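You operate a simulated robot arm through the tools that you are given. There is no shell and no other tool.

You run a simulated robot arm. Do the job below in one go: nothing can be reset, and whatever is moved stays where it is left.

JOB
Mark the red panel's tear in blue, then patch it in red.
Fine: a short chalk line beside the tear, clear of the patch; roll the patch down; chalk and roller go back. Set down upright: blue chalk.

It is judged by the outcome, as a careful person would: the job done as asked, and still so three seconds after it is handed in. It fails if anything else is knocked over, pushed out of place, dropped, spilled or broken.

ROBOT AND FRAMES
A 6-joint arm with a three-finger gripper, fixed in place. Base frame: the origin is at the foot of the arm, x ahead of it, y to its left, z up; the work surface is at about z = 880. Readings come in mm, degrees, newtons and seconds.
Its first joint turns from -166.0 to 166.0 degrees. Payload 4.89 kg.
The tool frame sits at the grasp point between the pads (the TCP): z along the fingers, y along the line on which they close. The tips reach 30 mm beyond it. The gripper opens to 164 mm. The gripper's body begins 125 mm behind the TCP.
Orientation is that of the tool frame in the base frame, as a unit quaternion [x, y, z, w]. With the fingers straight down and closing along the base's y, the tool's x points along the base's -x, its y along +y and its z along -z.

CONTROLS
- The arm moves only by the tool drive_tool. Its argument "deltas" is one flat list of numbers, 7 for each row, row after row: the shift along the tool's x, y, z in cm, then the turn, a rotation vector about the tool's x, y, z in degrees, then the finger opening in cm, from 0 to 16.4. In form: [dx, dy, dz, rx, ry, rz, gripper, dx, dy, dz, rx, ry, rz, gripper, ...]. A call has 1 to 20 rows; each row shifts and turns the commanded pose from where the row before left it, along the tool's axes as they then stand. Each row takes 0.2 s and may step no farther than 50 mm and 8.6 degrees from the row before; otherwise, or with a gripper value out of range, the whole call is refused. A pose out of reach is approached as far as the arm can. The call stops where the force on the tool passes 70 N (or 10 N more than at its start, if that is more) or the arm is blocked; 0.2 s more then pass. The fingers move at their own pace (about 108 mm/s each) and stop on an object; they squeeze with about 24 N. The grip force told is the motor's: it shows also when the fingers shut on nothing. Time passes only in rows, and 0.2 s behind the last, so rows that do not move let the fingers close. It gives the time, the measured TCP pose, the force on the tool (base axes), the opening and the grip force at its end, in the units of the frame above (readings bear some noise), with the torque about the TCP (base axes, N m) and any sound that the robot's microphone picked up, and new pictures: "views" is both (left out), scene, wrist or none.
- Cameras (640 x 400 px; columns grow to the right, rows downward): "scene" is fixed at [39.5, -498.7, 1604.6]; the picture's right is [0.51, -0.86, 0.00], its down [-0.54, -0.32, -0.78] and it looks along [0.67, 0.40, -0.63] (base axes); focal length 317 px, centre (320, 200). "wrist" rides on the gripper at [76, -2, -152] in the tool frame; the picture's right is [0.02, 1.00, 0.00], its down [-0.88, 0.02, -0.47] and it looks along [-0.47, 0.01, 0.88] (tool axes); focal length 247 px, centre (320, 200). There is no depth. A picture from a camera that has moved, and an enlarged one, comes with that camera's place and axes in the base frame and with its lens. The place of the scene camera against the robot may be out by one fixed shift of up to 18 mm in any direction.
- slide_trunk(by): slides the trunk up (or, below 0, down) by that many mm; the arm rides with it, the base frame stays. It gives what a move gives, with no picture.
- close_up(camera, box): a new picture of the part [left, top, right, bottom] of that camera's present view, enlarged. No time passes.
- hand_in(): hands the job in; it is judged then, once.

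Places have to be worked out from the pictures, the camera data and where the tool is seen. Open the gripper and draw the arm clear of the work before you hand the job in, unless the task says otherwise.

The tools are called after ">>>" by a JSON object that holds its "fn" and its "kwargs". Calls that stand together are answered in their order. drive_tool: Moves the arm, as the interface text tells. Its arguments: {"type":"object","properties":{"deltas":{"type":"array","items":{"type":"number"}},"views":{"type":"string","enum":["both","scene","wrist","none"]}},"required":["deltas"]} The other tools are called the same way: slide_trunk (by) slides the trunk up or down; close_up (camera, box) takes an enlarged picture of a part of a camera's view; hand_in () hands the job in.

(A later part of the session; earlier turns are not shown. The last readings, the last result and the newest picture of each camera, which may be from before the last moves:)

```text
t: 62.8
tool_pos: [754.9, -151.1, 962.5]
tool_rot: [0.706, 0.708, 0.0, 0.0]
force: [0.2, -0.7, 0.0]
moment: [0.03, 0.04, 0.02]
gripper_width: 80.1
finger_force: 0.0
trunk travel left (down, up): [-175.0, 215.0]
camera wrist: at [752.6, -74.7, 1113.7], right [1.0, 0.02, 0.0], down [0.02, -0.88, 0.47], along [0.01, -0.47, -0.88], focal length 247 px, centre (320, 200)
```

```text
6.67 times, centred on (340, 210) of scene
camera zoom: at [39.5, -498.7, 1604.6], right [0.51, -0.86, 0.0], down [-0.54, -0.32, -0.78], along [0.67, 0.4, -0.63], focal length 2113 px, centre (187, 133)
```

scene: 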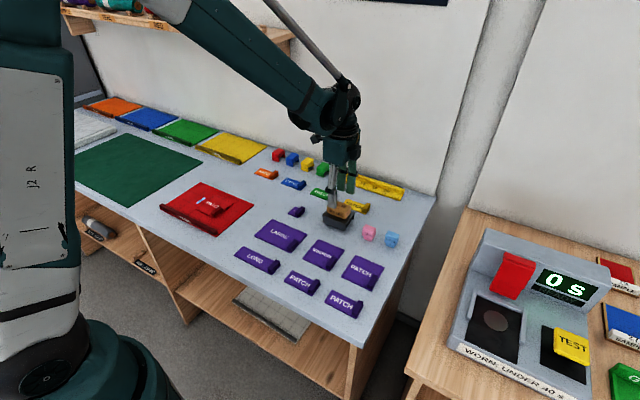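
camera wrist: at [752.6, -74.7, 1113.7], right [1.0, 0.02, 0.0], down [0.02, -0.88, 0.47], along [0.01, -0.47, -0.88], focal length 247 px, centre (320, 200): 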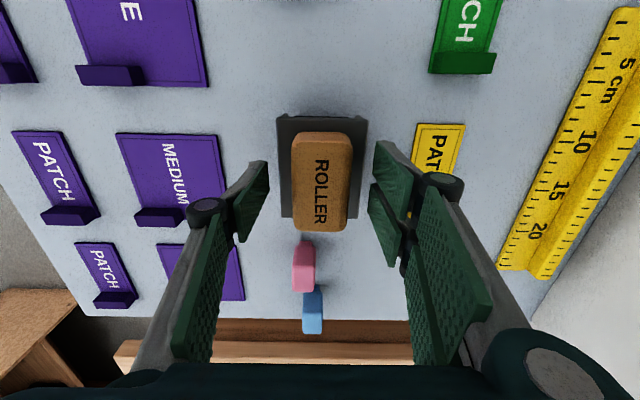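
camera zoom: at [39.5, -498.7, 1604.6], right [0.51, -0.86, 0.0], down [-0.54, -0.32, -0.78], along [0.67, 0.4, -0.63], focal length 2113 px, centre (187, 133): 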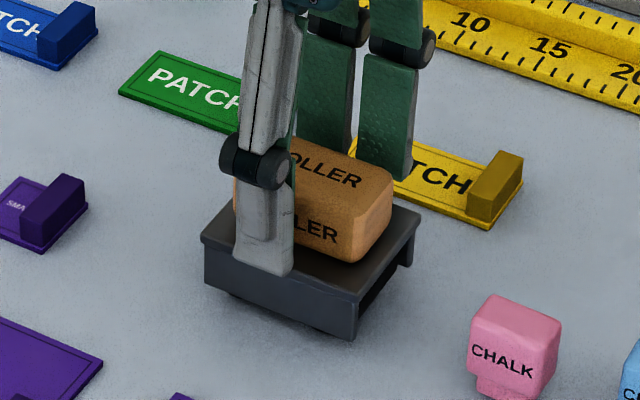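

Tips are alongside the block with ~8–10 mm above the plate. I lower 2 mm and close on the roller.

>>> {"fn": "drive_tool", "kwargs": {"deltas": [0, 0, 0.2, 0, 0, 0, 7, 0, 0, 0, 0, 0, 0, 5.2, 0, 0, 0, 0, 0, 0, 4.4, 0, 0, 0, 0, 0, 0, 3.4, 0, 0, 0, 0, 0, 0, 3.4], "views": "wrist"}}

>>> {"fn": "close_up", "kwargs": {"camera": "scene", "box": [310, 180, 370, 240]}}

```text
t: 64.0
tool_pos: [754.3, -151.2, 960.1]
tool_rot: [0.707, 0.708, 0.0, 0.0]
force: [4.9, 0.1, 4.6]
moment: [-0.04, -0.2, 0.06]
gripper_width: 41.9
finger_force: 23.9
trunk travel left (down, up): [-175.0, 215.0]
camera wrist: at [752.6, -74.7, 1112.0], right [1.0, 0.02, 0.0], down [0.02, -0.88, 0.47], along [0.01, -0.47, -0.88], focal length 247 px, centre (320, 200)
```

wrist: 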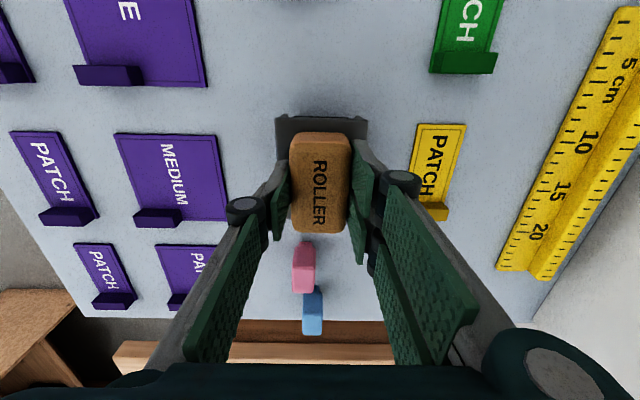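

```text
6.67 times, centred on (340, 210) of scene
camera zoom: at [39.5, -498.7, 1604.6], right [0.51, -0.86, 0.0], down [-0.54, -0.32, -0.78], along [0.67, 0.4, -0.63], focal length 2113 px, centre (187, 133)
```

zoom: 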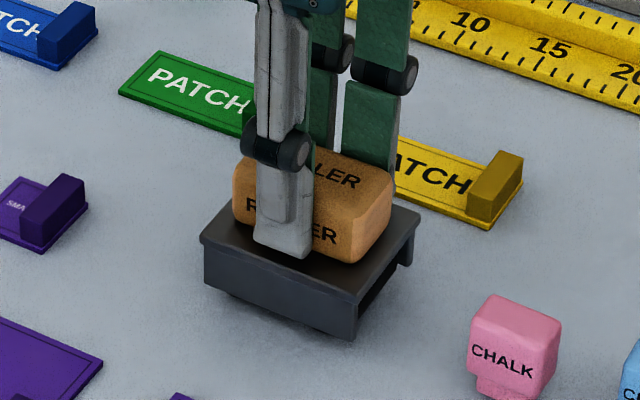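

Gripped at 41.9 mm with a small reaction. I lift slowly and check whether the stand stays and what's underneath.

>>> {"fn": "drive_tool", "kwargs": {"deltas": [0, 0, -0.5, 0, 0, 0, 3.4, 0, 0, -0.5, 0, 0, 0, 3.4, 0, 0, -1, 0, 0, 0, 3.4, 0, 0, 0, 0, 0, 0, 3.4], "views": "wrist"}}

>>> {"fn": "close_up", "kwargs": {"camera": "scene", "box": [310, 180, 370, 240]}}

```text
t: 65.0
tool_pos: [754.6, -151.4, 979.8]
tool_rot: [0.707, 0.708, 0.0, 0.0]
force: [0.1, 0.3, -3.7]
moment: [-0.02, 0.0, -0.04]
gripper_width: 42.2
finger_force: 24.5
trunk travel left (down, up): [-175.0, 215.0]
camera wrist: at [752.6, -75.2, 1131.7], right [1.0, 0.02, 0.0], down [0.02, -0.88, 0.47], along [0.01, -0.47, -0.88], focal length 247 px, centre (320, 200)
```

wrist: 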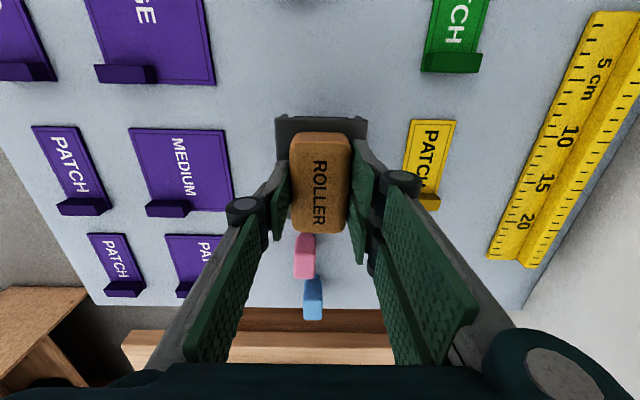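

```text
6.67 times, centred on (340, 210) of scene
camera zoom: at [39.5, -498.7, 1604.6], right [0.51, -0.86, 0.0], down [-0.54, -0.32, -0.78], along [0.67, 0.4, -0.63], focal length 2113 px, centre (187, 133)
```

zoom: 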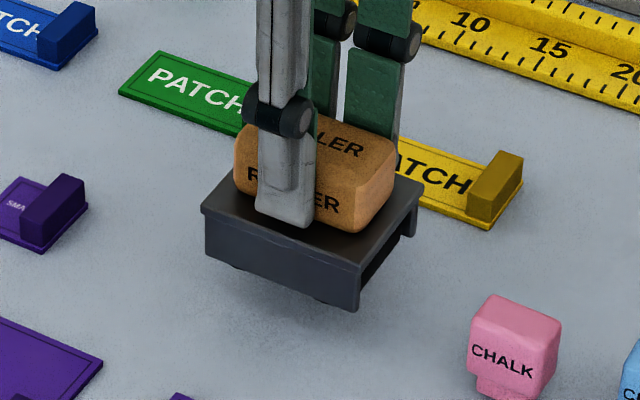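

The dark housing lifted together with the block – it is all one roller (bottom ~80 mm below the TCP). I raise it more and zoom in on its underside.

>>> {"fn": "drive_tool", "kwargs": {"deltas": [0, 0, -3, 0, 0, 0, 3.4, 0, 0, -4, 0, 0, 0, 3.4, 0, 0, -4, 0, 0, 0, 3.4, 0, 0, -3, 0, 0, 0, 3.4, 0, 0, 0, 0, 0, 0, 3.4], "views": "both"}}

>>> {"fn": "close_up", "kwargs": {"camera": "scene", "box": [310, 130, 380, 190]}}

```text
t: 66.2
tool_pos: [753.0, -151.3, 1121.3]
tool_rot: [0.707, 0.707, 0.0, 0.0]
force: [-0.5, -0.3, -4.0]
moment: [-0.02, -0.05, 0.01]
gripper_width: 41.8
finger_force: 24.5
trunk travel left (down, up): [-175.0, 215.0]
camera wrist: at [751.5, -74.9, 1272.7], right [1.0, 0.02, 0.0], down [0.02, -0.88, 0.47], along [0.01, -0.47, -0.88], focal length 247 px, centre (320, 200)
```

scene: 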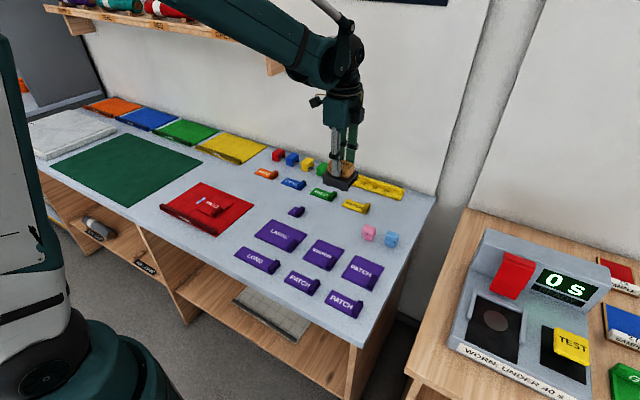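
wrist: 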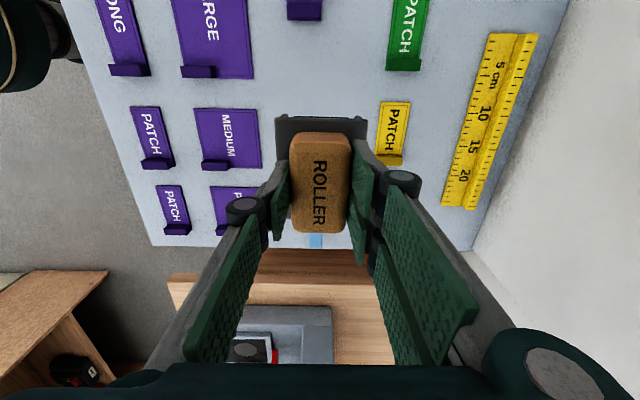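

```text
6.67 times, centred on (345, 160) of scene
camera zoom: at [39.5, -498.7, 1604.6], right [0.51, -0.86, 0.0], down [-0.54, -0.32, -0.78], along [0.67, 0.4, -0.63], focal length 2113 px, centre (153, 467)
```

zoom: 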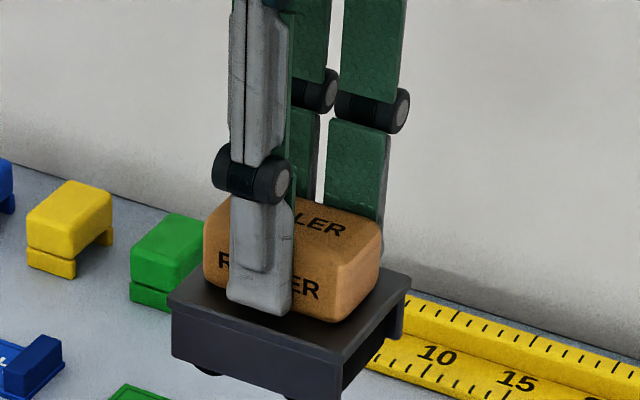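

I zoom closer on the housing's lower edge to see the rolling elements.

>>> {"fn": "close_up", "kwargs": {"camera": "scene", "box": [325, 170, 365, 198]}}

>>> {"fn": "close_up", "kwargs": {"camera": "wrist", "box": [260, 100, 380, 175]}}

```text
14.29 times, centred on (345, 184) of scene
camera zoom: at [39.5, -498.7, 1604.6], right [0.51, -0.86, 0.0], down [-0.54, -0.32, -0.78], along [0.67, 0.4, -0.63], focal length 4528 px, centre (-37, 429)
```

zoom: 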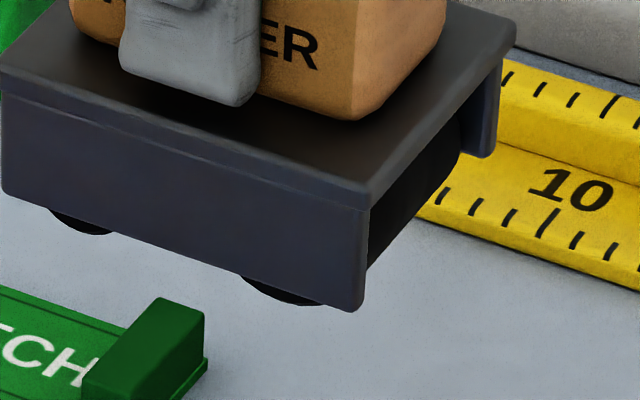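

```text
5.33 times, centred on (320, 138) of wrist
camera zoom: at [751.5, -74.9, 1272.7], right [1.0, 0.02, 0.0], down [0.02, -0.88, 0.47], along [0.01, -0.47, -0.88], focal length 1317 px, centre (320, 533)
```

zoom: 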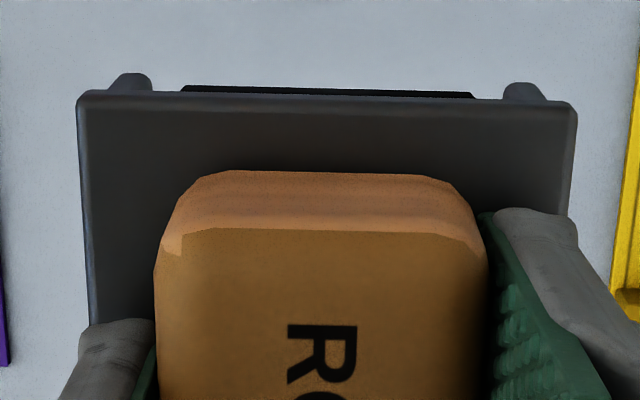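

The housing has two drums with axes across its narrow width, so it rolls along its long direction. I'll turn it back 90° (long axis along x) so it fits between the tab and the chalk line, then carry it over the patch.

>>> {"fn": "drive_tool", "kwargs": {"deltas": [0, 0, 0, 0, 0, -8.18182, 3.4, 0, 0, 0, 0, 0, -8.18182, 3.4, 0, 0, 0, 0, 0, -8.18182, 3.4, 0, 0, 0, 0, 0, -8.18182, 3.4, 0, 0, 0, 0, 0, -8.18182, 3.4, 0, 0, 0, 0, 0, -8.18182, 3.4, 0, 0, 0, 0, 0, -8.18182, 3.4, 0, 0, 0, 0, 0, -8.18182, 3.4, 0, 0, 0, 0, 0, -8.18182, 3.4, 0, 0, 0, 0, 0, -8.18182, 3.4, 0, 0, 0, 0, 0, -8.18182, 3.4, 0, 0, 0, 0, 0, 0, 3.4], "views": "wrist"}}

>>> {"fn": "drive_tool", "kwargs": {"deltas": [1.535, 4.255, 0, 0, 0, 0, 3.4, 1.535, 4.255, 0, 0, 0, 0, 3.4, 1.535, 4.255, 0, 0, 0, 0, 3.4, 1.535, 4.255, 0, 0, 0, 0, 3.4, 1.535, 4.255, 0, 0, 0, 0, 3.4, 1.535, 4.255, 0, 0, 0, 0, 3.4, 1.535, 4.255, 0, 0, 0, 0, 3.4, 1.535, 4.255, 0, 0, 0, 0, 3.4, 1.535, 4.255, 0, 0, 0, 0, 3.4, 1.535, 4.255, 0, 0, 0, 0, 3.4, 0, 0, 0, 0, 0, 0, 3.4], "views": "both"}}

>>> {"fn": "close_up", "kwargs": {"camera": "scene", "box": [150, 120, 270, 240]}}

```text
t: 68.8
tool_pos: [754.3, -149.2, 1121.3]
tool_rot: [-0.001, 1.0, 0.0, 0.0]
force: [0.7, -0.3, -3.4]
moment: [-0.02, -0.01, 0.01]
gripper_width: 41.8
finger_force: 23.9
trunk travel left (down, up): [-175.0, 215.0]
camera wrist: at [678.0, -153.2, 1272.3], right [-0.02, 1.0, 0.0], down [0.88, 0.02, 0.47], along [0.47, 0.01, -0.88], focal length 247 px, centre (320, 200)
```

wrist: 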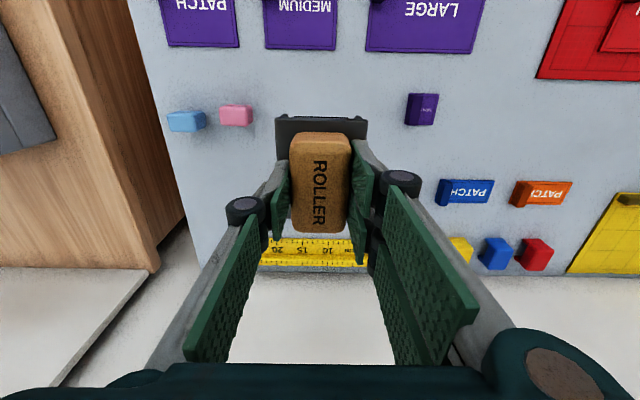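

```text
t: 71.2
tool_pos: [601.8, 274.4, 1122.1]
tool_rot: [0.0, 1.0, 0.0, 0.0]
force: [-0.3, 1.0, -3.8]
moment: [-0.02, 0.0, 0.0]
gripper_width: 41.7
finger_force: 24.0
trunk travel left (down, up): [-175.0, 215.0]
camera wrist: at [525.4, 272.6, 1272.7], right [-0.02, 1.0, 0.0], down [0.88, 0.02, 0.47], along [0.47, 0.01, -0.88], focal length 247 px, centre (320, 200)
```

scene: 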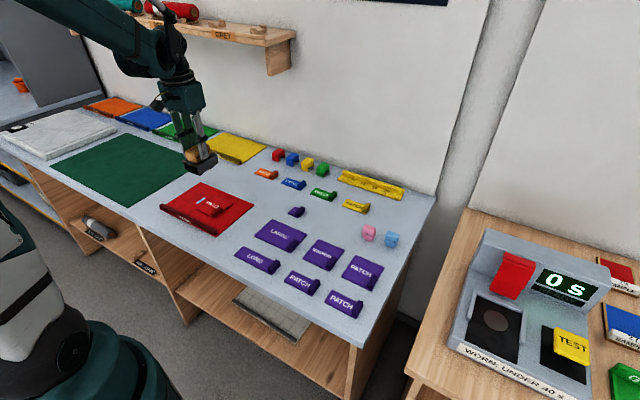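
wrist: 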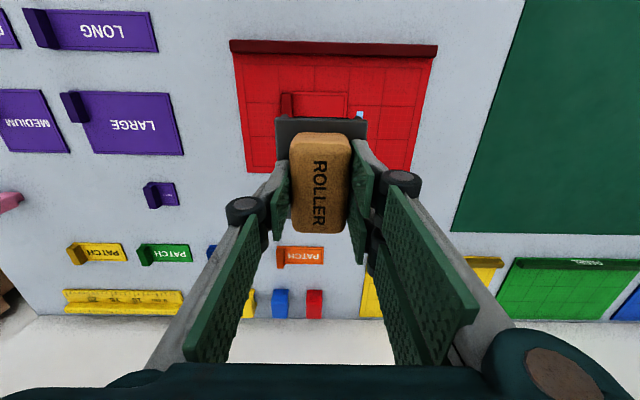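

```text
3.33 times, centred on (210, 180) of scene
camera zoom: at [39.5, -498.7, 1604.6], right [0.51, -0.86, 0.0], down [-0.54, -0.32, -0.78], along [0.67, 0.4, -0.63], focal length 1056 px, centre (687, 267)
```

zoom: 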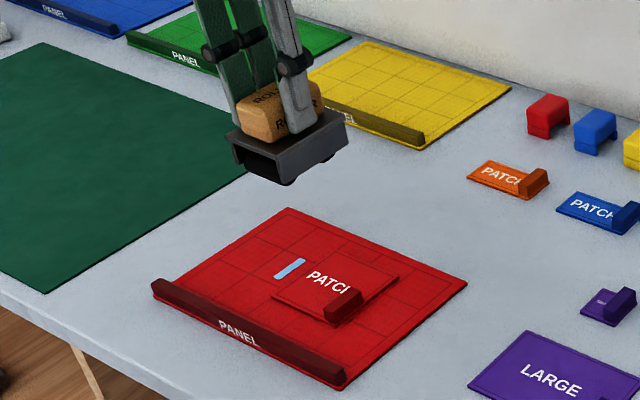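

The roller is aligned over the patch, long axis along x. I descend to ~12 mm above the patch.

>>> {"fn": "drive_tool", "kwargs": {"deltas": [0, 0, 4, 0, 0, 0, 3.4, 0, 0, 4, 0, 0, 0, 3.4, 0, 0, 4, 0, 0, 0, 3.4, 0, 0, 2, 0, 0, 0, 3.4, 0, 0, 0, 0, 0, 0, 3.4], "views": "both"}}

>>> {"fn": "close_up", "kwargs": {"camera": "scene", "box": [150, 150, 270, 240]}}

>>> {"fn": "close_up", "kwargs": {"camera": "wrist", "box": [220, 60, 420, 190]}}

```text
t: 72.4
tool_pos: [600.4, 275.3, 980.4]
tool_rot: [0.0, 1.0, 0.001, 0.0]
force: [0.4, 0.1, -3.4]
moment: [0.0, 0.04, 0.01]
gripper_width: 41.8
finger_force: 23.7
trunk travel left (down, up): [-175.0, 215.0]
camera wrist: at [524.8, 272.9, 1131.9], right [-0.02, 1.0, 0.0], down [0.88, 0.02, 0.47], along [0.47, 0.01, -0.88], focal length 247 px, centre (320, 200)
```

scene: 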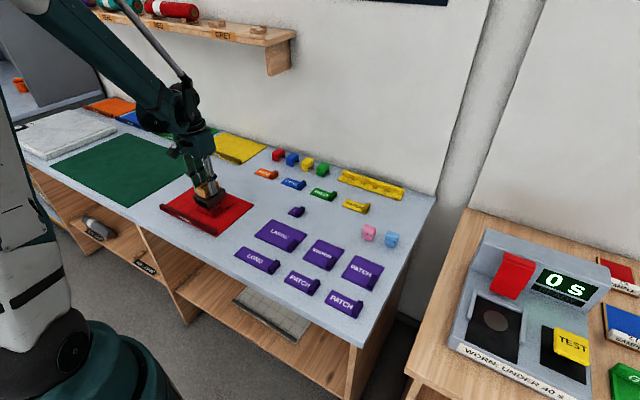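
wrist: 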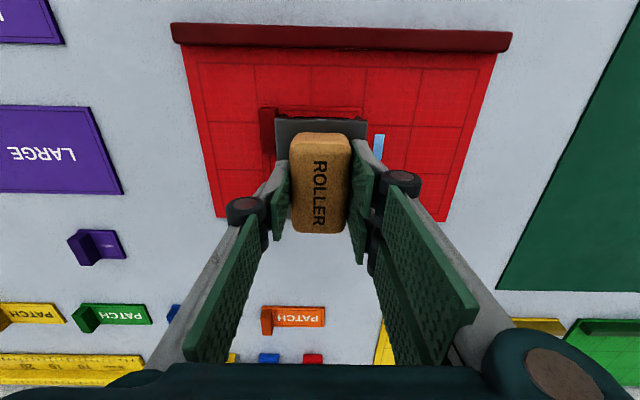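

```text
4.44 times, centred on (210, 195) of scene
camera zoom: at [39.5, -498.7, 1604.6], right [0.51, -0.86, 0.0], down [-0.54, -0.32, -0.78], along [0.67, 0.4, -0.63], focal length 1409 px, centre (809, 222)
```

zoom: 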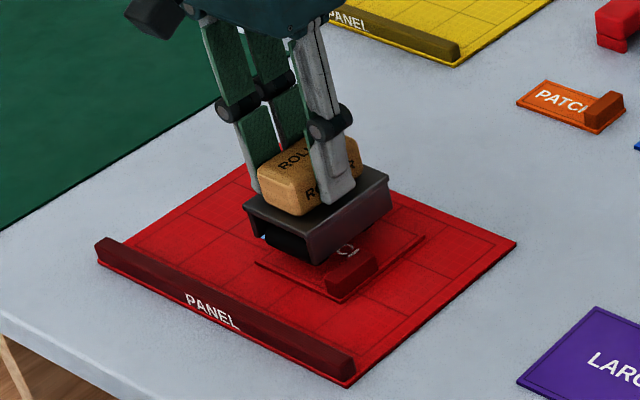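

```text
3.08 times, centred on (320, 125) of wrist
camera zoom: at [524.8, 272.9, 1131.9], right [-0.02, 1.0, 0.0], down [0.88, 0.02, 0.47], along [0.47, 0.01, -0.88], focal length 760 px, centre (320, 431)
```

zoom: 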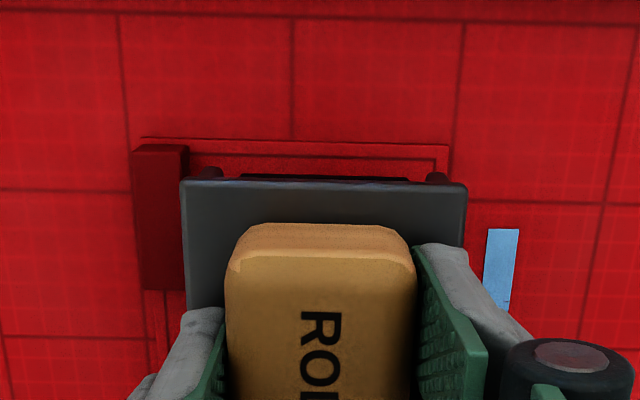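

Housing spans y≈240–309, tab ends at y≈235.7 – about 4.5 mm clear. I shift +1 mm in y and lower towards contact.

>>> {"fn": "drive_tool", "kwargs": {"deltas": [0, 0.1, 0.4, 0, 0, 0, 3.4, 0, 0, 0.4, 0, 0, 0, 3.4, 0, 0, 0, 0, 0, 0, 3.4], "views": "none"}}

>>> {"fn": "drive_tool", "kwargs": {"deltas": [0, 0, 0.15, 0, 0, 0, 3.4, 0, 0, 0, 0, 0, 0, 3.4], "views": "none"}}

>>> {"fn": "drive_tool", "kwargs": {"deltas": [0, 0, 0.1, 0, 0, 0, 3.4, 0, 0, 0, 0, 0, 0, 3.4], "views": "none"}}

```text
t: 73.2
tool_pos: [600.4, 274.7, 971.6]
tool_rot: [0.0, 1.0, 0.0, 0.0]
force: [0.9, 0.5, -3.4]
moment: [0.0, 0.03, 0.01]
gripper_width: 41.9
finger_force: 23.8
trunk travel left (down, up): [-175.0, 215.0]
```

```text
t: 73.8
tool_pos: [600.8, 275.9, 970.4]
tool_rot: [0.0, 1.0, -0.001, 0.0]
force: [-0.3, 0.9, -3.7]
moment: [-0.01, 0.01, 0.04]
gripper_width: 41.6
finger_force: 23.9
trunk travel left (down, up): [-175.0, 215.0]
```

```text
t: 74.4
tool_pos: [601.3, 274.7, 970.7]
tool_rot: [0.0, 1.0, 0.0, 0.0]
force: [0.7, 0.5, -4.5]
moment: [-0.01, 0.02, 0.03]
gripper_width: 41.9
finger_force: 24.1
trunk travel left (down, up): [-175.0, 215.0]
```

No contact yet (only the roller's weight). I keep lowering in 1 mm steps.

>>> {"fn": "drive_tool", "kwargs": {"deltas": [0, 0, 0.1, 0, 0, 0, 3.4, 0, 0, 0, 0, 0, 0, 3.4], "views": "none"}}

>>> {"fn": "drive_tool", "kwargs": {"deltas": [0, 0, 0.1, 0, 0, 0, 3.4, 0, 0, 0, 0, 0, 0, 3.4], "views": "none"}}

```text
t: 75.0
tool_pos: [601.2, 275.2, 969.3]
tool_rot: [0.0, 1.0, 0.0, 0.0]
force: [0.4, 0.2, -1.4]
moment: [-0.07, -0.02, 0.0]
gripper_width: 42.0
finger_force: 23.7
trunk travel left (down, up): [-175.0, 215.0]
```

```text
t: 75.6
tool_pos: [600.9, 275.1, 967.5]
tool_rot: [0.0, 1.0, 0.001, -0.001]
force: [0.6, 1.4, 9.2]
moment: [-0.19, 0.05, -0.04]
gripper_width: 41.8
finger_force: 24.3
trunk travel left (down, up): [-175.0, 215.0]
```

Contact, ~13 N on the patch. I try a short roll (10 mm toward +x) at this light load and check that neither patch nor panel shifts.

>>> {"fn": "drive_tool", "kwargs": {"deltas": [-0.5, 0, 0, 0, 0, 0, 3.4, -0.5, 0, 0, 0, 0, 0, 3.4], "views": "scene"}}

>>> {"fn": "close_up", "kwargs": {"camera": "scene", "box": [150, 150, 270, 240]}}

```text
t: 76.2
tool_pos: [610.9, 274.4, 969.2]
tool_rot: [0.0, 1.0, -0.001, 0.0]
force: [-0.9, 1.6, 11.2]
moment: [-0.08, -0.02, 0.01]
gripper_width: 41.9
finger_force: 24.3
trunk travel left (down, up): [-175.0, 215.0]
```

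scene: 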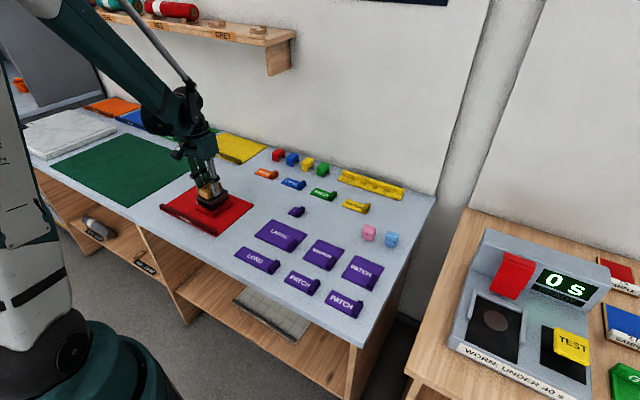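

```text
4.44 times, centred on (210, 195) of scene
camera zoom: at [39.5, -498.7, 1604.6], right [0.51, -0.86, 0.0], down [-0.54, -0.32, -0.78], along [0.67, 0.4, -0.63], focal length 1409 px, centre (809, 222)
```

zoom: 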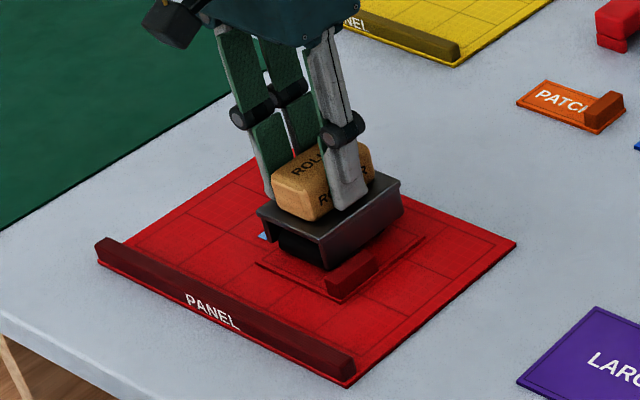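

Tangential force is nearly zero, so the drums roll freely and nothing shifts. I press a bit harder and roll back and forth with both drums on the patch (centre x 582–620).

>>> {"fn": "drive_tool", "kwargs": {"deltas": [0, 0, 0.06, 0, 0, 0, 3.4, -0.9, 0, 0, 0, 0, 0, 3.4, 0.95, 0, 0, 0, 0, 0, 3.4, 0.95, 0, 0, 0, 0, 0, 3.4, 0.95, 0, 0, 0, 0, 0, 3.4, 0.95, 0, 0, 0, 0, 0, 3.4], "views": "wrist"}}

>>> {"fn": "close_up", "kwargs": {"camera": "scene", "box": [150, 150, 270, 240]}}

```text
t: 77.6
tool_pos: [582.2, 273.6, 967.5]
tool_rot: [-0.001, 1.0, 0.0, 0.0]
force: [-0.6, 1.7, 19.0]
moment: [0.06, -0.13, 0.01]
gripper_width: 42.0
finger_force: 24.4
trunk travel left (down, up): [-175.0, 215.0]
camera wrist: at [504.9, 272.2, 1119.2], right [-0.02, 1.0, 0.0], down [0.88, 0.02, 0.47], along [0.47, 0.01, -0.88], focal length 247 px, centre (320, 200)
```

wrist: 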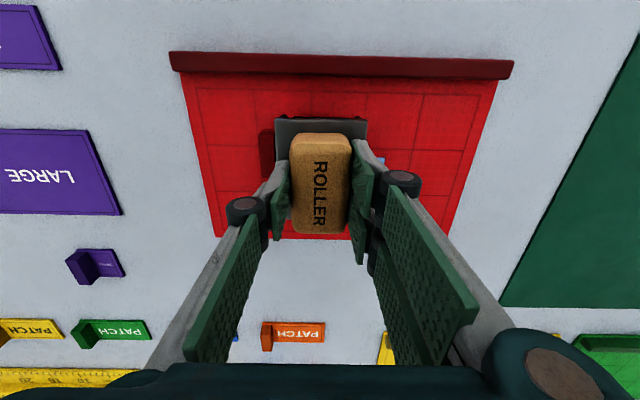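

```text
4.44 times, centred on (210, 195) of scene
camera zoom: at [39.5, -498.7, 1604.6], right [0.51, -0.86, 0.0], down [-0.54, -0.32, -0.78], along [0.67, 0.4, -0.63], focal length 1409 px, centre (809, 222)
```

zoom: 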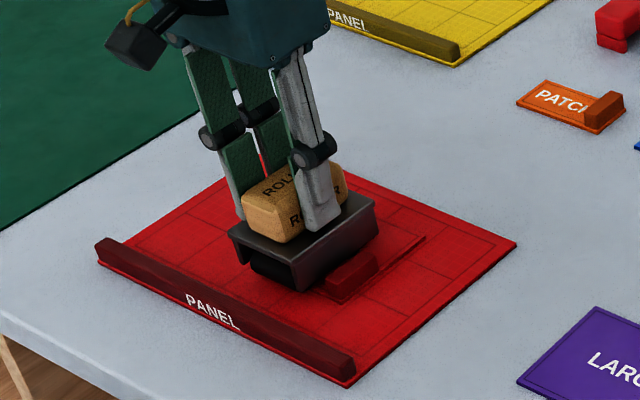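

Rolling is smooth at ~23 N. I lighten slightly and make a longer pass (x 568 → 634) so the whole patch length is rolled, including the edges.

>>> {"fn": "drive_tool", "kwargs": {"deltas": [0, 0, -0.05, 0, 0, 0, 3.4, 0.7, 0, 0, 0, 0, 0, 3.4, 0.7, 0, 0, 0, 0, 0, 3.4, -0.95, 0, 0, 0, 0, 0, 3.4, -0.95, 0, 0, 0, 0, 0, 3.4, -0.95, 0, 0, 0, 0, 0, 3.4, -0.95, 0, 0, 0, 0, 0, 3.4, -0.95, 0, 0, 0, 0, 0, 3.4, -0.95, 0, 0, 0, 0, 0, 3.4, -0.9, 0, 0, 0, 0, 0, 3.4], "views": "wrist"}}

>>> {"fn": "close_up", "kwargs": {"camera": "scene", "box": [150, 150, 270, 240]}}

```text
t: 79.8
tool_pos: [632.7, 275.0, 967.9]
tool_rot: [0.0, 1.0, 0.0, 0.0]
force: [-0.9, -0.1, 2.9]
moment: [-0.03, 0.14, -0.01]
gripper_width: 41.7
finger_force: 24.7
trunk travel left (down, up): [-175.0, 215.0]
camera wrist: at [557.0, 272.4, 1119.7], right [-0.02, 1.0, 0.0], down [0.88, 0.02, 0.47], along [0.47, 0.01, -0.88], focal length 247 px, centre (320, 200)
```

wrist: 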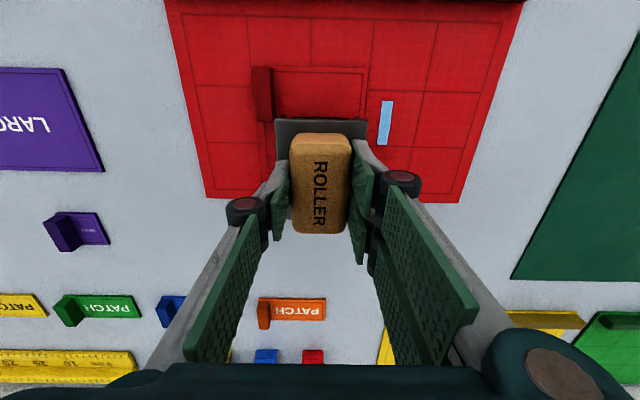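

```text
4.44 times, centred on (210, 195) of scene
camera zoom: at [39.5, -498.7, 1604.6], right [0.51, -0.86, 0.0], down [-0.54, -0.32, -0.78], along [0.67, 0.4, -0.63], focal length 1409 px, centre (809, 222)
```

zoom: 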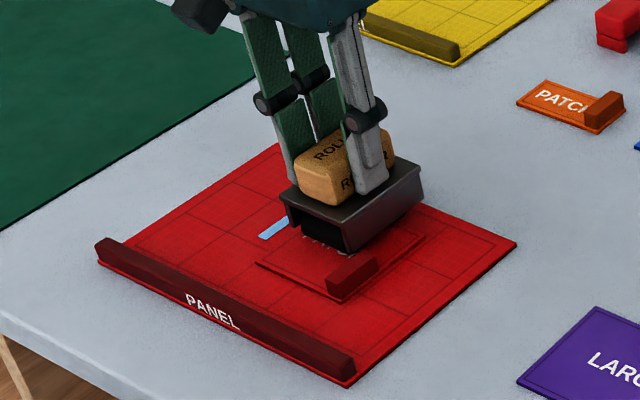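

Patch and panel are still in place. I roll back over the full length once more with a bit more load.

>>> {"fn": "drive_tool", "kwargs": {"deltas": [0.7, 0, 0.02, 0, 0, 0, 3.4, 0.7, 0, 0.03, 0, 0, 0, 3.4, 0.95, 0, 0, 0, 0, 0, 3.4, 0.95, 0, 0, 0, 0, 0, 3.4, 0.95, 0, 0, 0, 0, 0, 3.4, 0.95, 0, 0, 0, 0, 0, 3.4, 0.7, 0, -0.04, 0, 0, 0, 3.4, 0.7, 0, -0.01, 0, 0, 0, 3.4], "views": "none"}}

>>> {"fn": "drive_tool", "kwargs": {"deltas": [-0.7, 0, 0.02, 0, 0, 0, 3.4, -0.7, 0, 0.03, 0, 0, 0, 3.4, -0.95, 0, 0, 0, 0, 0, 3.4, -0.95, 0, 0, 0, 0, 0, 3.4, -0.95, 0, 0, 0, 0, 0, 3.4, -0.95, 0, 0, 0, 0, 0, 3.4], "views": "wrist"}}

>>> {"fn": "close_up", "kwargs": {"camera": "scene", "box": [150, 150, 270, 240]}}

```text
t: 81.6
tool_pos: [567.0, 274.1, 968.1]
tool_rot: [0.0, 1.0, 0.0, 0.0]
force: [0.5, -0.5, 7.6]
moment: [-0.07, -0.16, 0.0]
gripper_width: 42.2
finger_force: 24.0
trunk travel left (down, up): [-175.0, 215.0]
```

```text
t: 83.0
tool_pos: [619.3, 273.9, 966.6]
tool_rot: [-0.001, 1.0, 0.0, 0.0]
force: [-1.4, 1.5, 13.4]
moment: [0.1, 0.06, -0.01]
gripper_width: 41.6
finger_force: 23.7
trunk travel left (down, up): [-175.0, 215.0]
camera wrist: at [542.9, 272.5, 1119.3], right [-0.02, 1.0, 0.0], down [0.88, 0.02, 0.47], along [0.47, 0.01, -0.88], focal length 247 px, centre (320, 200)
```

wrist: 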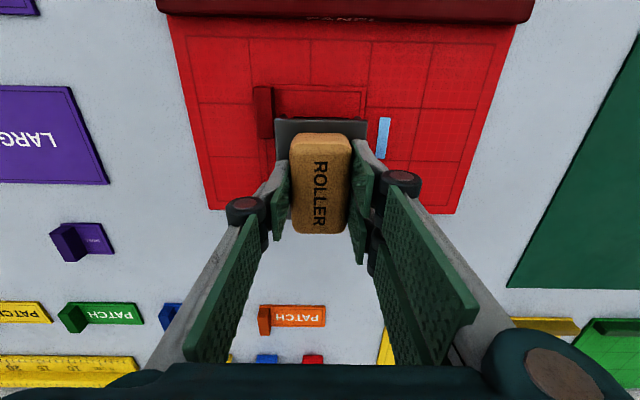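

```text
4.44 times, centred on (210, 195) of scene
camera zoom: at [39.5, -498.7, 1604.6], right [0.51, -0.86, 0.0], down [-0.54, -0.32, -0.78], along [0.67, 0.4, -0.63], focal length 1409 px, centre (809, 222)
```

zoom: 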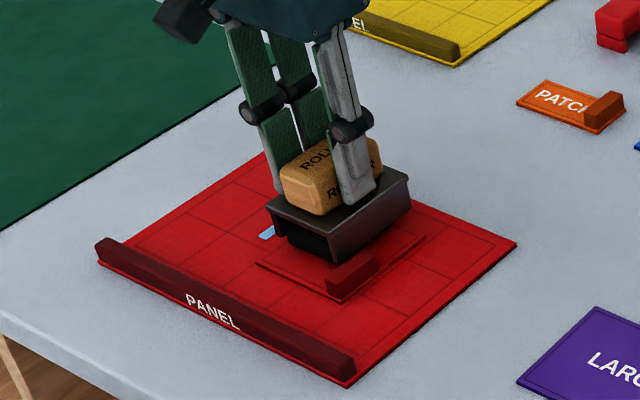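

I now lift slightly, shift +9 mm in y (still clear of the chalk line) and roll the other side strip of the patch.

>>> {"fn": "drive_tool", "kwargs": {"deltas": [0, 0, -0.6, 0, 0, 0, 3.4, 0, 0.9, 0, 0, 0, 0, 3.4, 0, 0, 0.4, 0, 0, 0, 3.4, 0, 0, 0.2, 0, 0, 0, 3.4, 0.95, 0, 0, 0, 0, 0, 3.4, 0.95, 0, 0, 0, 0, 0, 3.4, 0.95, 0, 0, 0, 0, 0, 3.4, 0.95, 0, 0, 0, 0, 0, 3.4, 0.6, 0, -0.03, 0, 0, 0, 3.4, 0.6, 0, -0.02, 0, 0, 0, 3.4], "views": "none"}}

>>> {"fn": "drive_tool", "kwargs": {"deltas": [-0.6, 0, 0.02, 0, 0, 0, 3.4, -0.6, 0, 0.03, 0, 0, 0, 3.4, -0.95, 0, 0, 0, 0, 0, 3.4, -0.95, 0, 0, 0, 0, 0, 3.4, -0.95, 0, 0, 0, 0, 0, 3.4, -0.95, 0, 0, 0, 0, 0, 3.4, -0.7, 0, -0.03, 0, 0, 0, 3.4, -0.7, 0, -0.02, 0, 0, 0, 3.4], "views": "wrist"}}

>>> {"fn": "close_up", "kwargs": {"camera": "scene", "box": [150, 150, 270, 240]}}

```text
t: 85.2
tool_pos: [569.6, 283.7, 968.3]
tool_rot: [-0.001, 1.0, 0.0, -0.001]
force: [0.1, -0.1, 1.2]
moment: [-0.02, -0.08, 0.0]
gripper_width: 41.8
finger_force: 24.4
trunk travel left (down, up): [-175.0, 215.0]
```

```text
t: 87.0
tool_pos: [633.6, 284.5, 968.7]
tool_rot: [0.0, 1.0, 0.0, 0.0]
force: [0.8, 0.0, -0.1]
moment: [-0.01, 0.05, -0.03]
gripper_width: 42.0
finger_force: 23.7
trunk travel left (down, up): [-175.0, 215.0]
camera wrist: at [556.9, 281.3, 1119.8], right [-0.02, 1.0, 0.0], down [0.88, 0.02, 0.47], along [0.47, 0.01, -0.88], focal length 247 px, centre (320, 200)
```

wrist: 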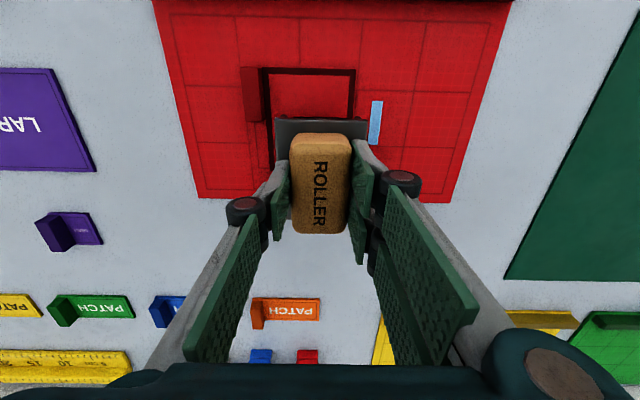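

```text
4.44 times, centred on (210, 195) of scene
camera zoom: at [39.5, -498.7, 1604.6], right [0.51, -0.86, 0.0], down [-0.54, -0.32, -0.78], along [0.67, 0.4, -0.63], focal length 1409 px, centre (809, 222)
```

zoom: 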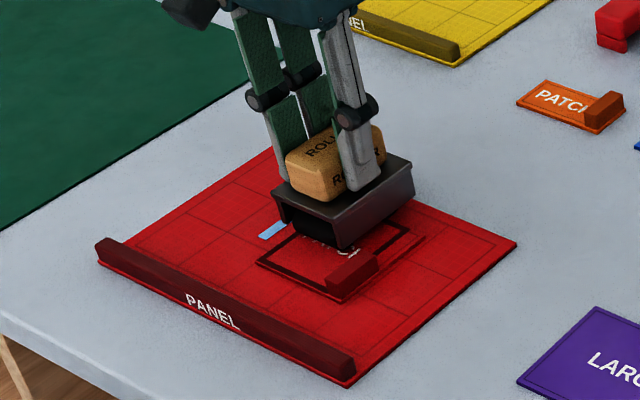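

The patch outline has turned to a thick dark border – it is now visibly bonded down. I lift the roller straight up and look.

>>> {"fn": "drive_tool", "kwargs": {"deltas": [0, 0, -1, 0, 0, 0, 3.4, 0, 0, -3, 0, 0, 0, 3.4, 0, 0, -4, 0, 0, 0, 3.4, 0, 0, -4, 0, 0, 0, 3.4, 0, 0, -3.26, 0, 0, 0, 3.4, 0, 0, 0, 0, 0, 0, 3.4], "views": "both"}}

>>> {"fn": "close_up", "kwargs": {"camera": "scene", "box": [150, 150, 270, 240]}}

>>> {"fn": "close_up", "kwargs": {"camera": "wrist", "box": [220, 20, 420, 130]}}

```text
t: 88.4
tool_pos: [633.4, 284.3, 1120.9]
tool_rot: [0.0, 1.0, 0.0, 0.001]
force: [-0.4, -0.3, -3.0]
moment: [-0.03, -0.07, 0.03]
gripper_width: 41.7
finger_force: 24.3
trunk travel left (down, up): [-175.0, 215.0]
camera wrist: at [556.9, 282.3, 1272.6], right [-0.02, 1.0, 0.0], down [0.88, 0.02, 0.47], along [0.47, 0.01, -0.88], focal length 247 px, centre (320, 200)
```

scene: 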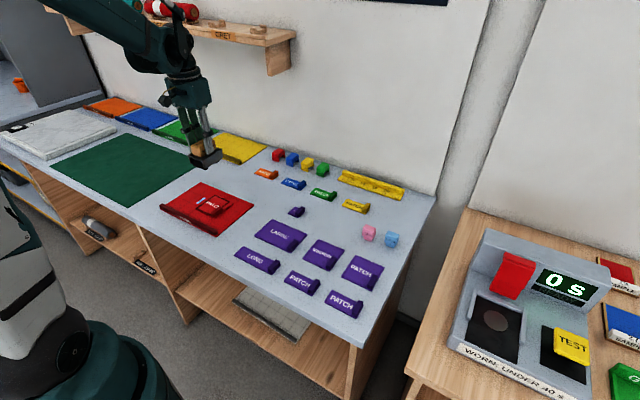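
wrist: 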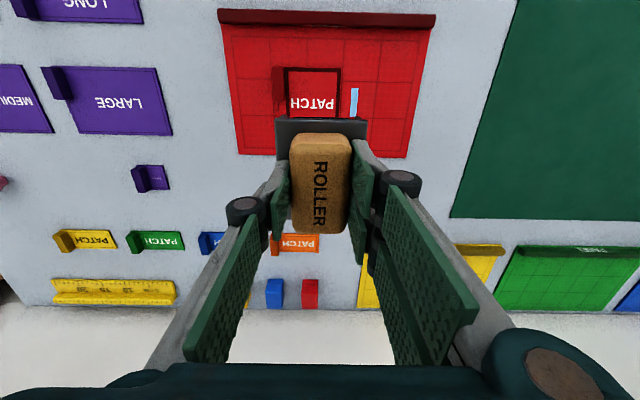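

```text
4.44 times, centred on (210, 195) of scene
camera zoom: at [39.5, -498.7, 1604.6], right [0.51, -0.86, 0.0], down [-0.54, -0.32, -0.78], along [0.67, 0.4, -0.63], focal length 1409 px, centre (809, 222)
```

zoom: 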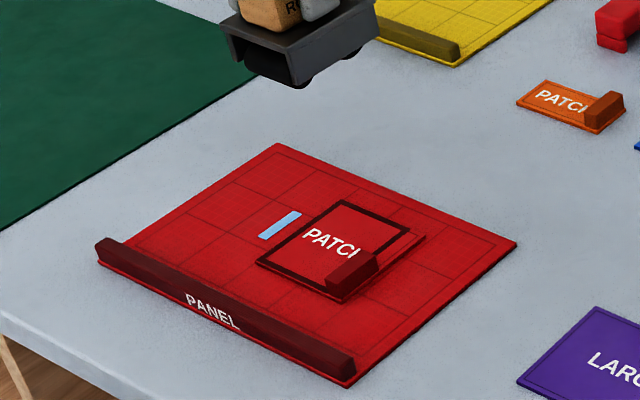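

```text
3.20 times, centred on (320, 75) of wrist
camera zoom: at [556.9, 282.3, 1272.6], right [-0.02, 1.0, 0.0], down [0.88, 0.02, 0.47], along [0.47, 0.01, -0.88], focal length 790 px, centre (320, 600)
```

zoom: 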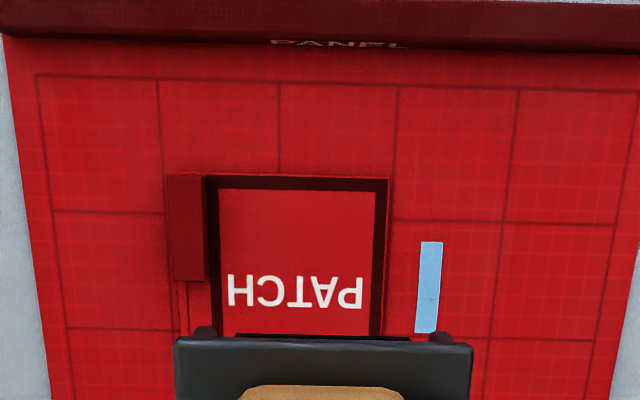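

Patch bonded, line intact. Now I carry the roller back to its original spot and rotate it +90° to its original orientation.

>>> {"fn": "drive_tool", "kwargs": {"deltas": [-1.205, -4.355, 0, 0, 0, 0, 3.4, -1.205, -4.355, 0, 0, 0, 0, 3.4, -1.205, -4.355, 0, 0, 0, 0, 3.4, -1.205, -4.355, 0, 0, 0, 0, 3.4, -1.205, -4.355, 0, 0, 0, 0, 3.4, -1.205, -4.355, 0, 0, 0, 0, 3.4, -1.205, -4.355, 0, 0, 0, 0, 3.4, -1.205, -4.355, 0, 0, 0, 0, 3.4, -1.205, -4.355, 0, 0, 0, 0, 3.4, -1.205, -4.355, 0, 0, 0, 0, 3.4, 0, 0, 0, 0, 0, 0, 3.4], "views": "none"}}

>>> {"fn": "drive_tool", "kwargs": {"deltas": [0, 0, 0, 0, 0, 8.18182, 3.4, 0, 0, 0, 0, 0, 8.18182, 3.4, 0, 0, 0, 0, 0, 8.18182, 3.4, 0, 0, 0, 0, 0, 8.18182, 3.4, 0, 0, 0, 0, 0, 8.18182, 3.4, 0, 0, 0, 0, 0, 8.18182, 3.4, 0, 0, 0, 0, 0, 8.18182, 3.4, 0, 0, 0, 0, 0, 8.18182, 3.4, 0, 0, 0, 0, 0, 8.18182, 3.4, 0, 0, 0, 0, 0, 8.18182, 3.4, 0, 0, 0, 0, 0, 8.18182, 3.4, 0, 0, 0, 0, 0, 0, 3.4], "views": "both"}}

```text
t: 90.8
tool_pos: [755.4, -153.8, 1119.3]
tool_rot: [0.0, 1.0, 0.0, 0.0]
force: [0.8, 0.3, -5.0]
moment: [0.03, 0.08, 0.02]
gripper_width: 41.9
finger_force: 23.7
trunk travel left (down, up): [-175.0, 215.0]
```

```text
t: 93.4
tool_pos: [754.8, -152.7, 1120.4]
tool_rot: [0.707, 0.707, 0.001, 0.0]
force: [0.2, -0.2, -3.5]
moment: [-0.02, 0.02, -0.01]
gripper_width: 41.6
finger_force: 24.5
trunk travel left (down, up): [-175.0, 215.0]
camera wrist: at [753.6, -76.2, 1272.1], right [1.0, 0.02, 0.0], down [0.02, -0.88, 0.47], along [0.01, -0.47, -0.88], focal length 247 px, centre (320, 200)
```

scene: 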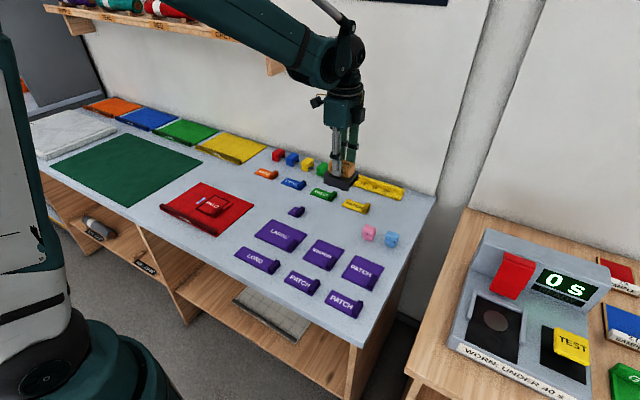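
wrist: 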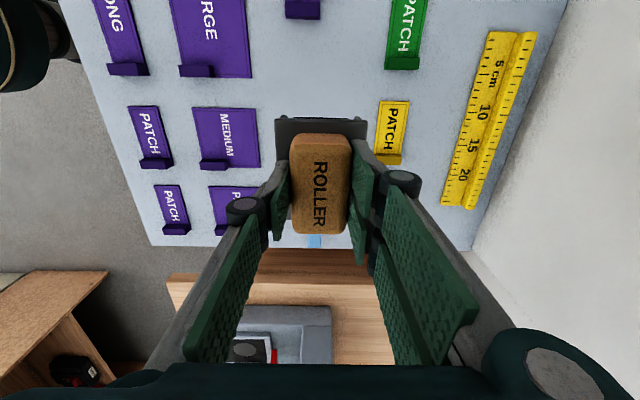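

Orientation and position match the pick-up view. I lower the roller to just above the table.

>>> {"fn": "drive_tool", "kwargs": {"deltas": [0, 0, 4, 0, 0, 0, 3.4, 0, 0, 4, 0, 0, 0, 3.4, 0, 0, 4, 0, 0, 0, 3.4, 0, 0, 2.5, 0, 0, 0, 3.4, 0, 0, 0.8, 0, 0, 0, 3.4, 0, 0, 0.3, 0, 0, 0, 3.4, 0, 0, 0, 0, 0, 0, 3.4], "views": "wrist"}}

>>> {"fn": "close_up", "kwargs": {"camera": "scene", "box": [310, 180, 370, 240]}}

```text
t: 95.0
tool_pos: [754.0, -153.0, 963.0]
tool_rot: [0.706, 0.708, 0.0, 0.0]
force: [0.6, -0.4, -4.6]
moment: [0.02, -0.02, 0.0]
gripper_width: 41.8
finger_force: 24.0
trunk travel left (down, up): [-175.0, 215.0]
camera wrist: at [753.8, -76.1, 1115.8], right [1.0, 0.02, 0.0], down [0.02, -0.88, 0.47], along [0.01, -0.47, -0.88], focal length 247 px, centre (320, 200)
```

wrist: 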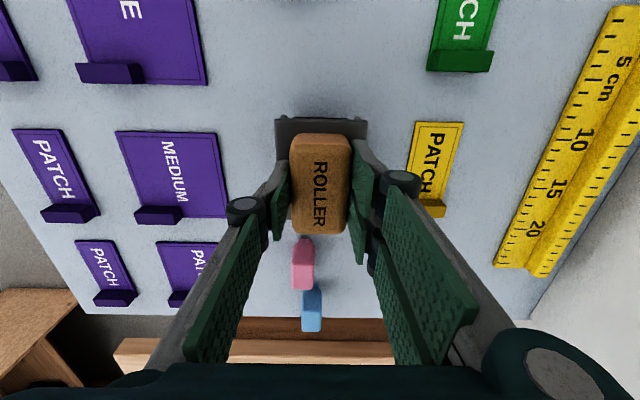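

```text
6.67 times, centred on (340, 210) of scene
camera zoom: at [39.5, -498.7, 1604.6], right [0.51, -0.86, 0.0], down [-0.54, -0.32, -0.78], along [0.67, 0.4, -0.63], focal length 2113 px, centre (187, 133)
```

zoom: 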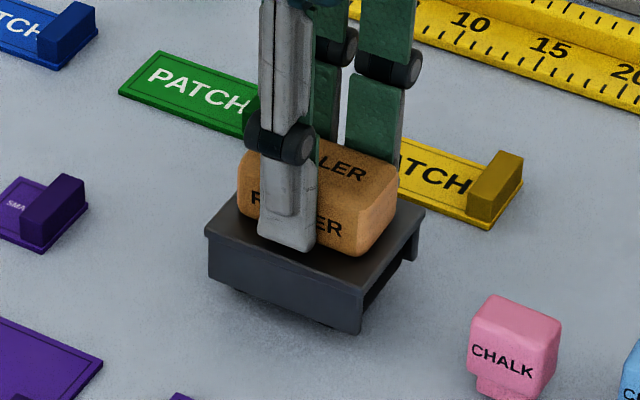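

About 3 mm above the table and ~1.5 mm off in y; I correct that and lower to contact.

>>> {"fn": "drive_tool", "kwargs": {"deltas": [0.13, 0, 0.15, 0, 0, 0, 3.4, 0, 0, 0, 0, 0, 0, 3.4], "views": "none"}}

>>> {"fn": "drive_tool", "kwargs": {"deltas": [0, 0, 0.1, 0, 0, 0, 3.4, 0, 0, 0, 0, 0, 0, 3.4], "views": "none"}}

>>> {"fn": "drive_tool", "kwargs": {"deltas": [0, 0, 0.07, 0, 0, 0, 3.4, 0, 0, 0, 0, 0, 0, 3.4], "views": "none"}}

```text
t: 95.6
tool_pos: [755.0, -150.0, 963.6]
tool_rot: [0.707, 0.708, 0.0, 0.0]
force: [-0.5, -0.2, -3.4]
moment: [0.02, 0.01, -0.02]
gripper_width: 41.9
finger_force: 23.8
trunk travel left (down, up): [-175.0, 215.0]
```

```text
t: 96.2
tool_pos: [754.6, -149.7, 961.3]
tool_rot: [0.707, 0.707, 0.0, 0.0]
force: [0.2, 0.3, -3.6]
moment: [-0.02, -0.03, -0.02]
gripper_width: 42.0
finger_force: 23.6
trunk travel left (down, up): [-175.0, 215.0]
```

```text
t: 96.8
tool_pos: [755.7, -150.3, 960.9]
tool_rot: [0.706, 0.708, 0.0, 0.0]
force: [-0.2, -0.5, -4.5]
moment: [0.0, -0.02, -0.01]
gripper_width: 41.6
finger_force: 24.0
trunk travel left (down, up): [-175.0, 215.0]
```

Still hanging free; continuing in small steps until the table carries it.

>>> {"fn": "drive_tool", "kwargs": {"deltas": [0, 0, 0.05, 0, 0, 0, 3.4, 0, 0, 0, 0, 0, 0, 3.4], "views": "none"}}

>>> {"fn": "drive_tool", "kwargs": {"deltas": [0, 0, 0.05, 0, 0, 0, 3.4, 0, 0, 0, 0, 0, 0, 3.4], "views": "none"}}

>>> {"fn": "close_up", "kwargs": {"camera": "scene", "box": [310, 180, 370, 240]}}

```text
t: 97.4
tool_pos: [755.9, -151.9, 961.2]
tool_rot: [0.706, 0.708, -0.001, 0.0]
force: [0.2, -0.9, -3.1]
moment: [0.01, 0.01, 0.0]
gripper_width: 41.8
finger_force: 24.1
trunk travel left (down, up): [-175.0, 215.0]
```

```text
t: 98.0
tool_pos: [756.0, -151.3, 960.1]
tool_rot: [0.707, 0.708, 0.0, 0.0]
force: [-0.1, 0.1, -3.7]
moment: [-0.05, 0.0, 0.01]
gripper_width: 41.8
finger_force: 23.6
trunk travel left (down, up): [-175.0, 215.0]
```

```text
6.67 times, centred on (340, 210) of scene
camera zoom: at [39.5, -498.7, 1604.6], right [0.51, -0.86, 0.0], down [-0.54, -0.32, -0.78], along [0.67, 0.4, -0.63], focal length 2113 px, centre (187, 133)
```

zoom: 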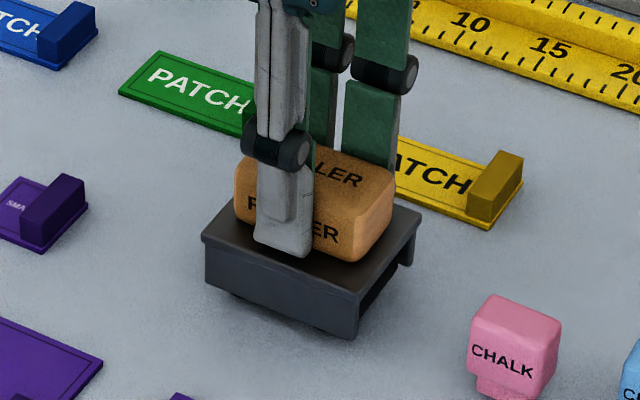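

The picture matches the original position almost exactly. A little lower still to feel contact.

>>> {"fn": "drive_tool", "kwargs": {"deltas": [0, 0, 0.05, 0, 0, 0, 3.4, 0, 0, 0, 0, 0, 0, 3.4], "views": "none"}}

>>> {"fn": "drive_tool", "kwargs": {"deltas": [0, 0, 0.05, 0, 0, 0, 3.4, 0, 0, 0, 0, 0, 0, 3.4], "views": "none"}}

```text
t: 98.6
tool_pos: [754.9, -150.6, 959.1]
tool_rot: [0.706, 0.708, 0.0, 0.0]
force: [-0.6, -1.2, -3.2]
moment: [-0.04, -0.02, -0.02]
gripper_width: 41.9
finger_force: 23.9
trunk travel left (down, up): [-175.0, 215.0]
```

```text
t: 99.2
tool_pos: [755.6, -150.6, 959.4]
tool_rot: [0.706, 0.708, 0.0, -0.001]
force: [2.8, -0.4, 7.1]
moment: [-0.12, -0.08, 0.04]
gripper_width: 41.7
finger_force: 24.1
trunk travel left (down, up): [-175.0, 215.0]
```

Contact with the table. I ease off 0.3 mm and open the fingers.

>>> {"fn": "drive_tool", "kwargs": {"deltas": [0, 0, -0.03, 0, 0, 0, 3.4, 0, 0, 0, 0, 0, 0, 4.5, 0, 0, 0, 0, 0, 0, 6, 0, 0, 0, 0, 0, 0, 8, 0, 0, 0, 0, 0, 0, 8], "views": "wrist"}}

>>> {"fn": "close_up", "kwargs": {"camera": "scene", "box": [310, 180, 370, 240]}}

```text
t: 100.4
tool_pos: [755.5, -150.9, 960.1]
tool_rot: [0.707, 0.707, 0.0, 0.0]
force: [0.1, 0.1, 0.4]
moment: [0.0, -0.01, -0.02]
gripper_width: 80.0
finger_force: 0.0
trunk travel left (down, up): [-175.0, 215.0]
camera wrist: at [753.3, -74.7, 1111.2], right [1.0, 0.02, 0.0], down [0.02, -0.88, 0.47], along [0.01, -0.47, -0.88], focal length 247 px, centre (320, 200)
```

wrist: 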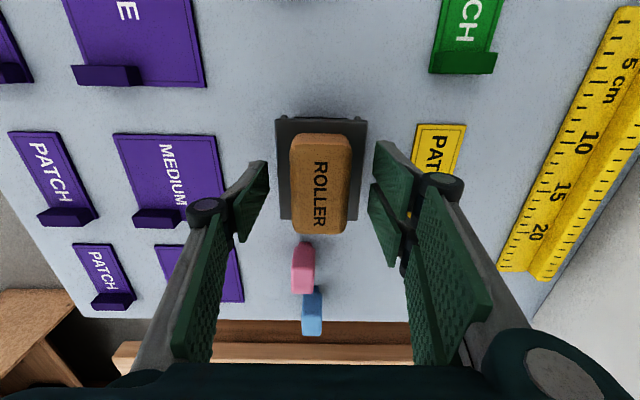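

```text
6.67 times, centred on (340, 210) of scene
camera zoom: at [39.5, -498.7, 1604.6], right [0.51, -0.86, 0.0], down [-0.54, -0.32, -0.78], along [0.67, 0.4, -0.63], focal length 2113 px, centre (187, 133)
```

zoom: 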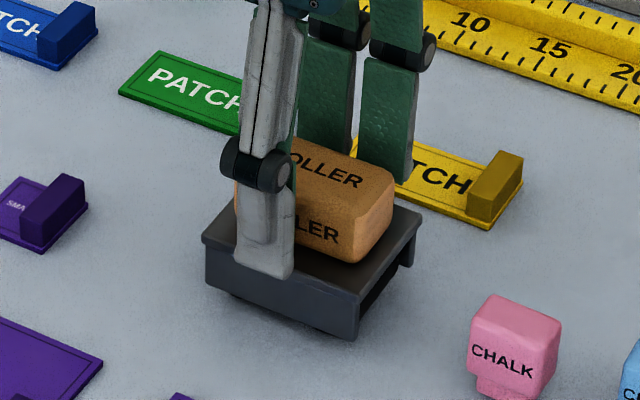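

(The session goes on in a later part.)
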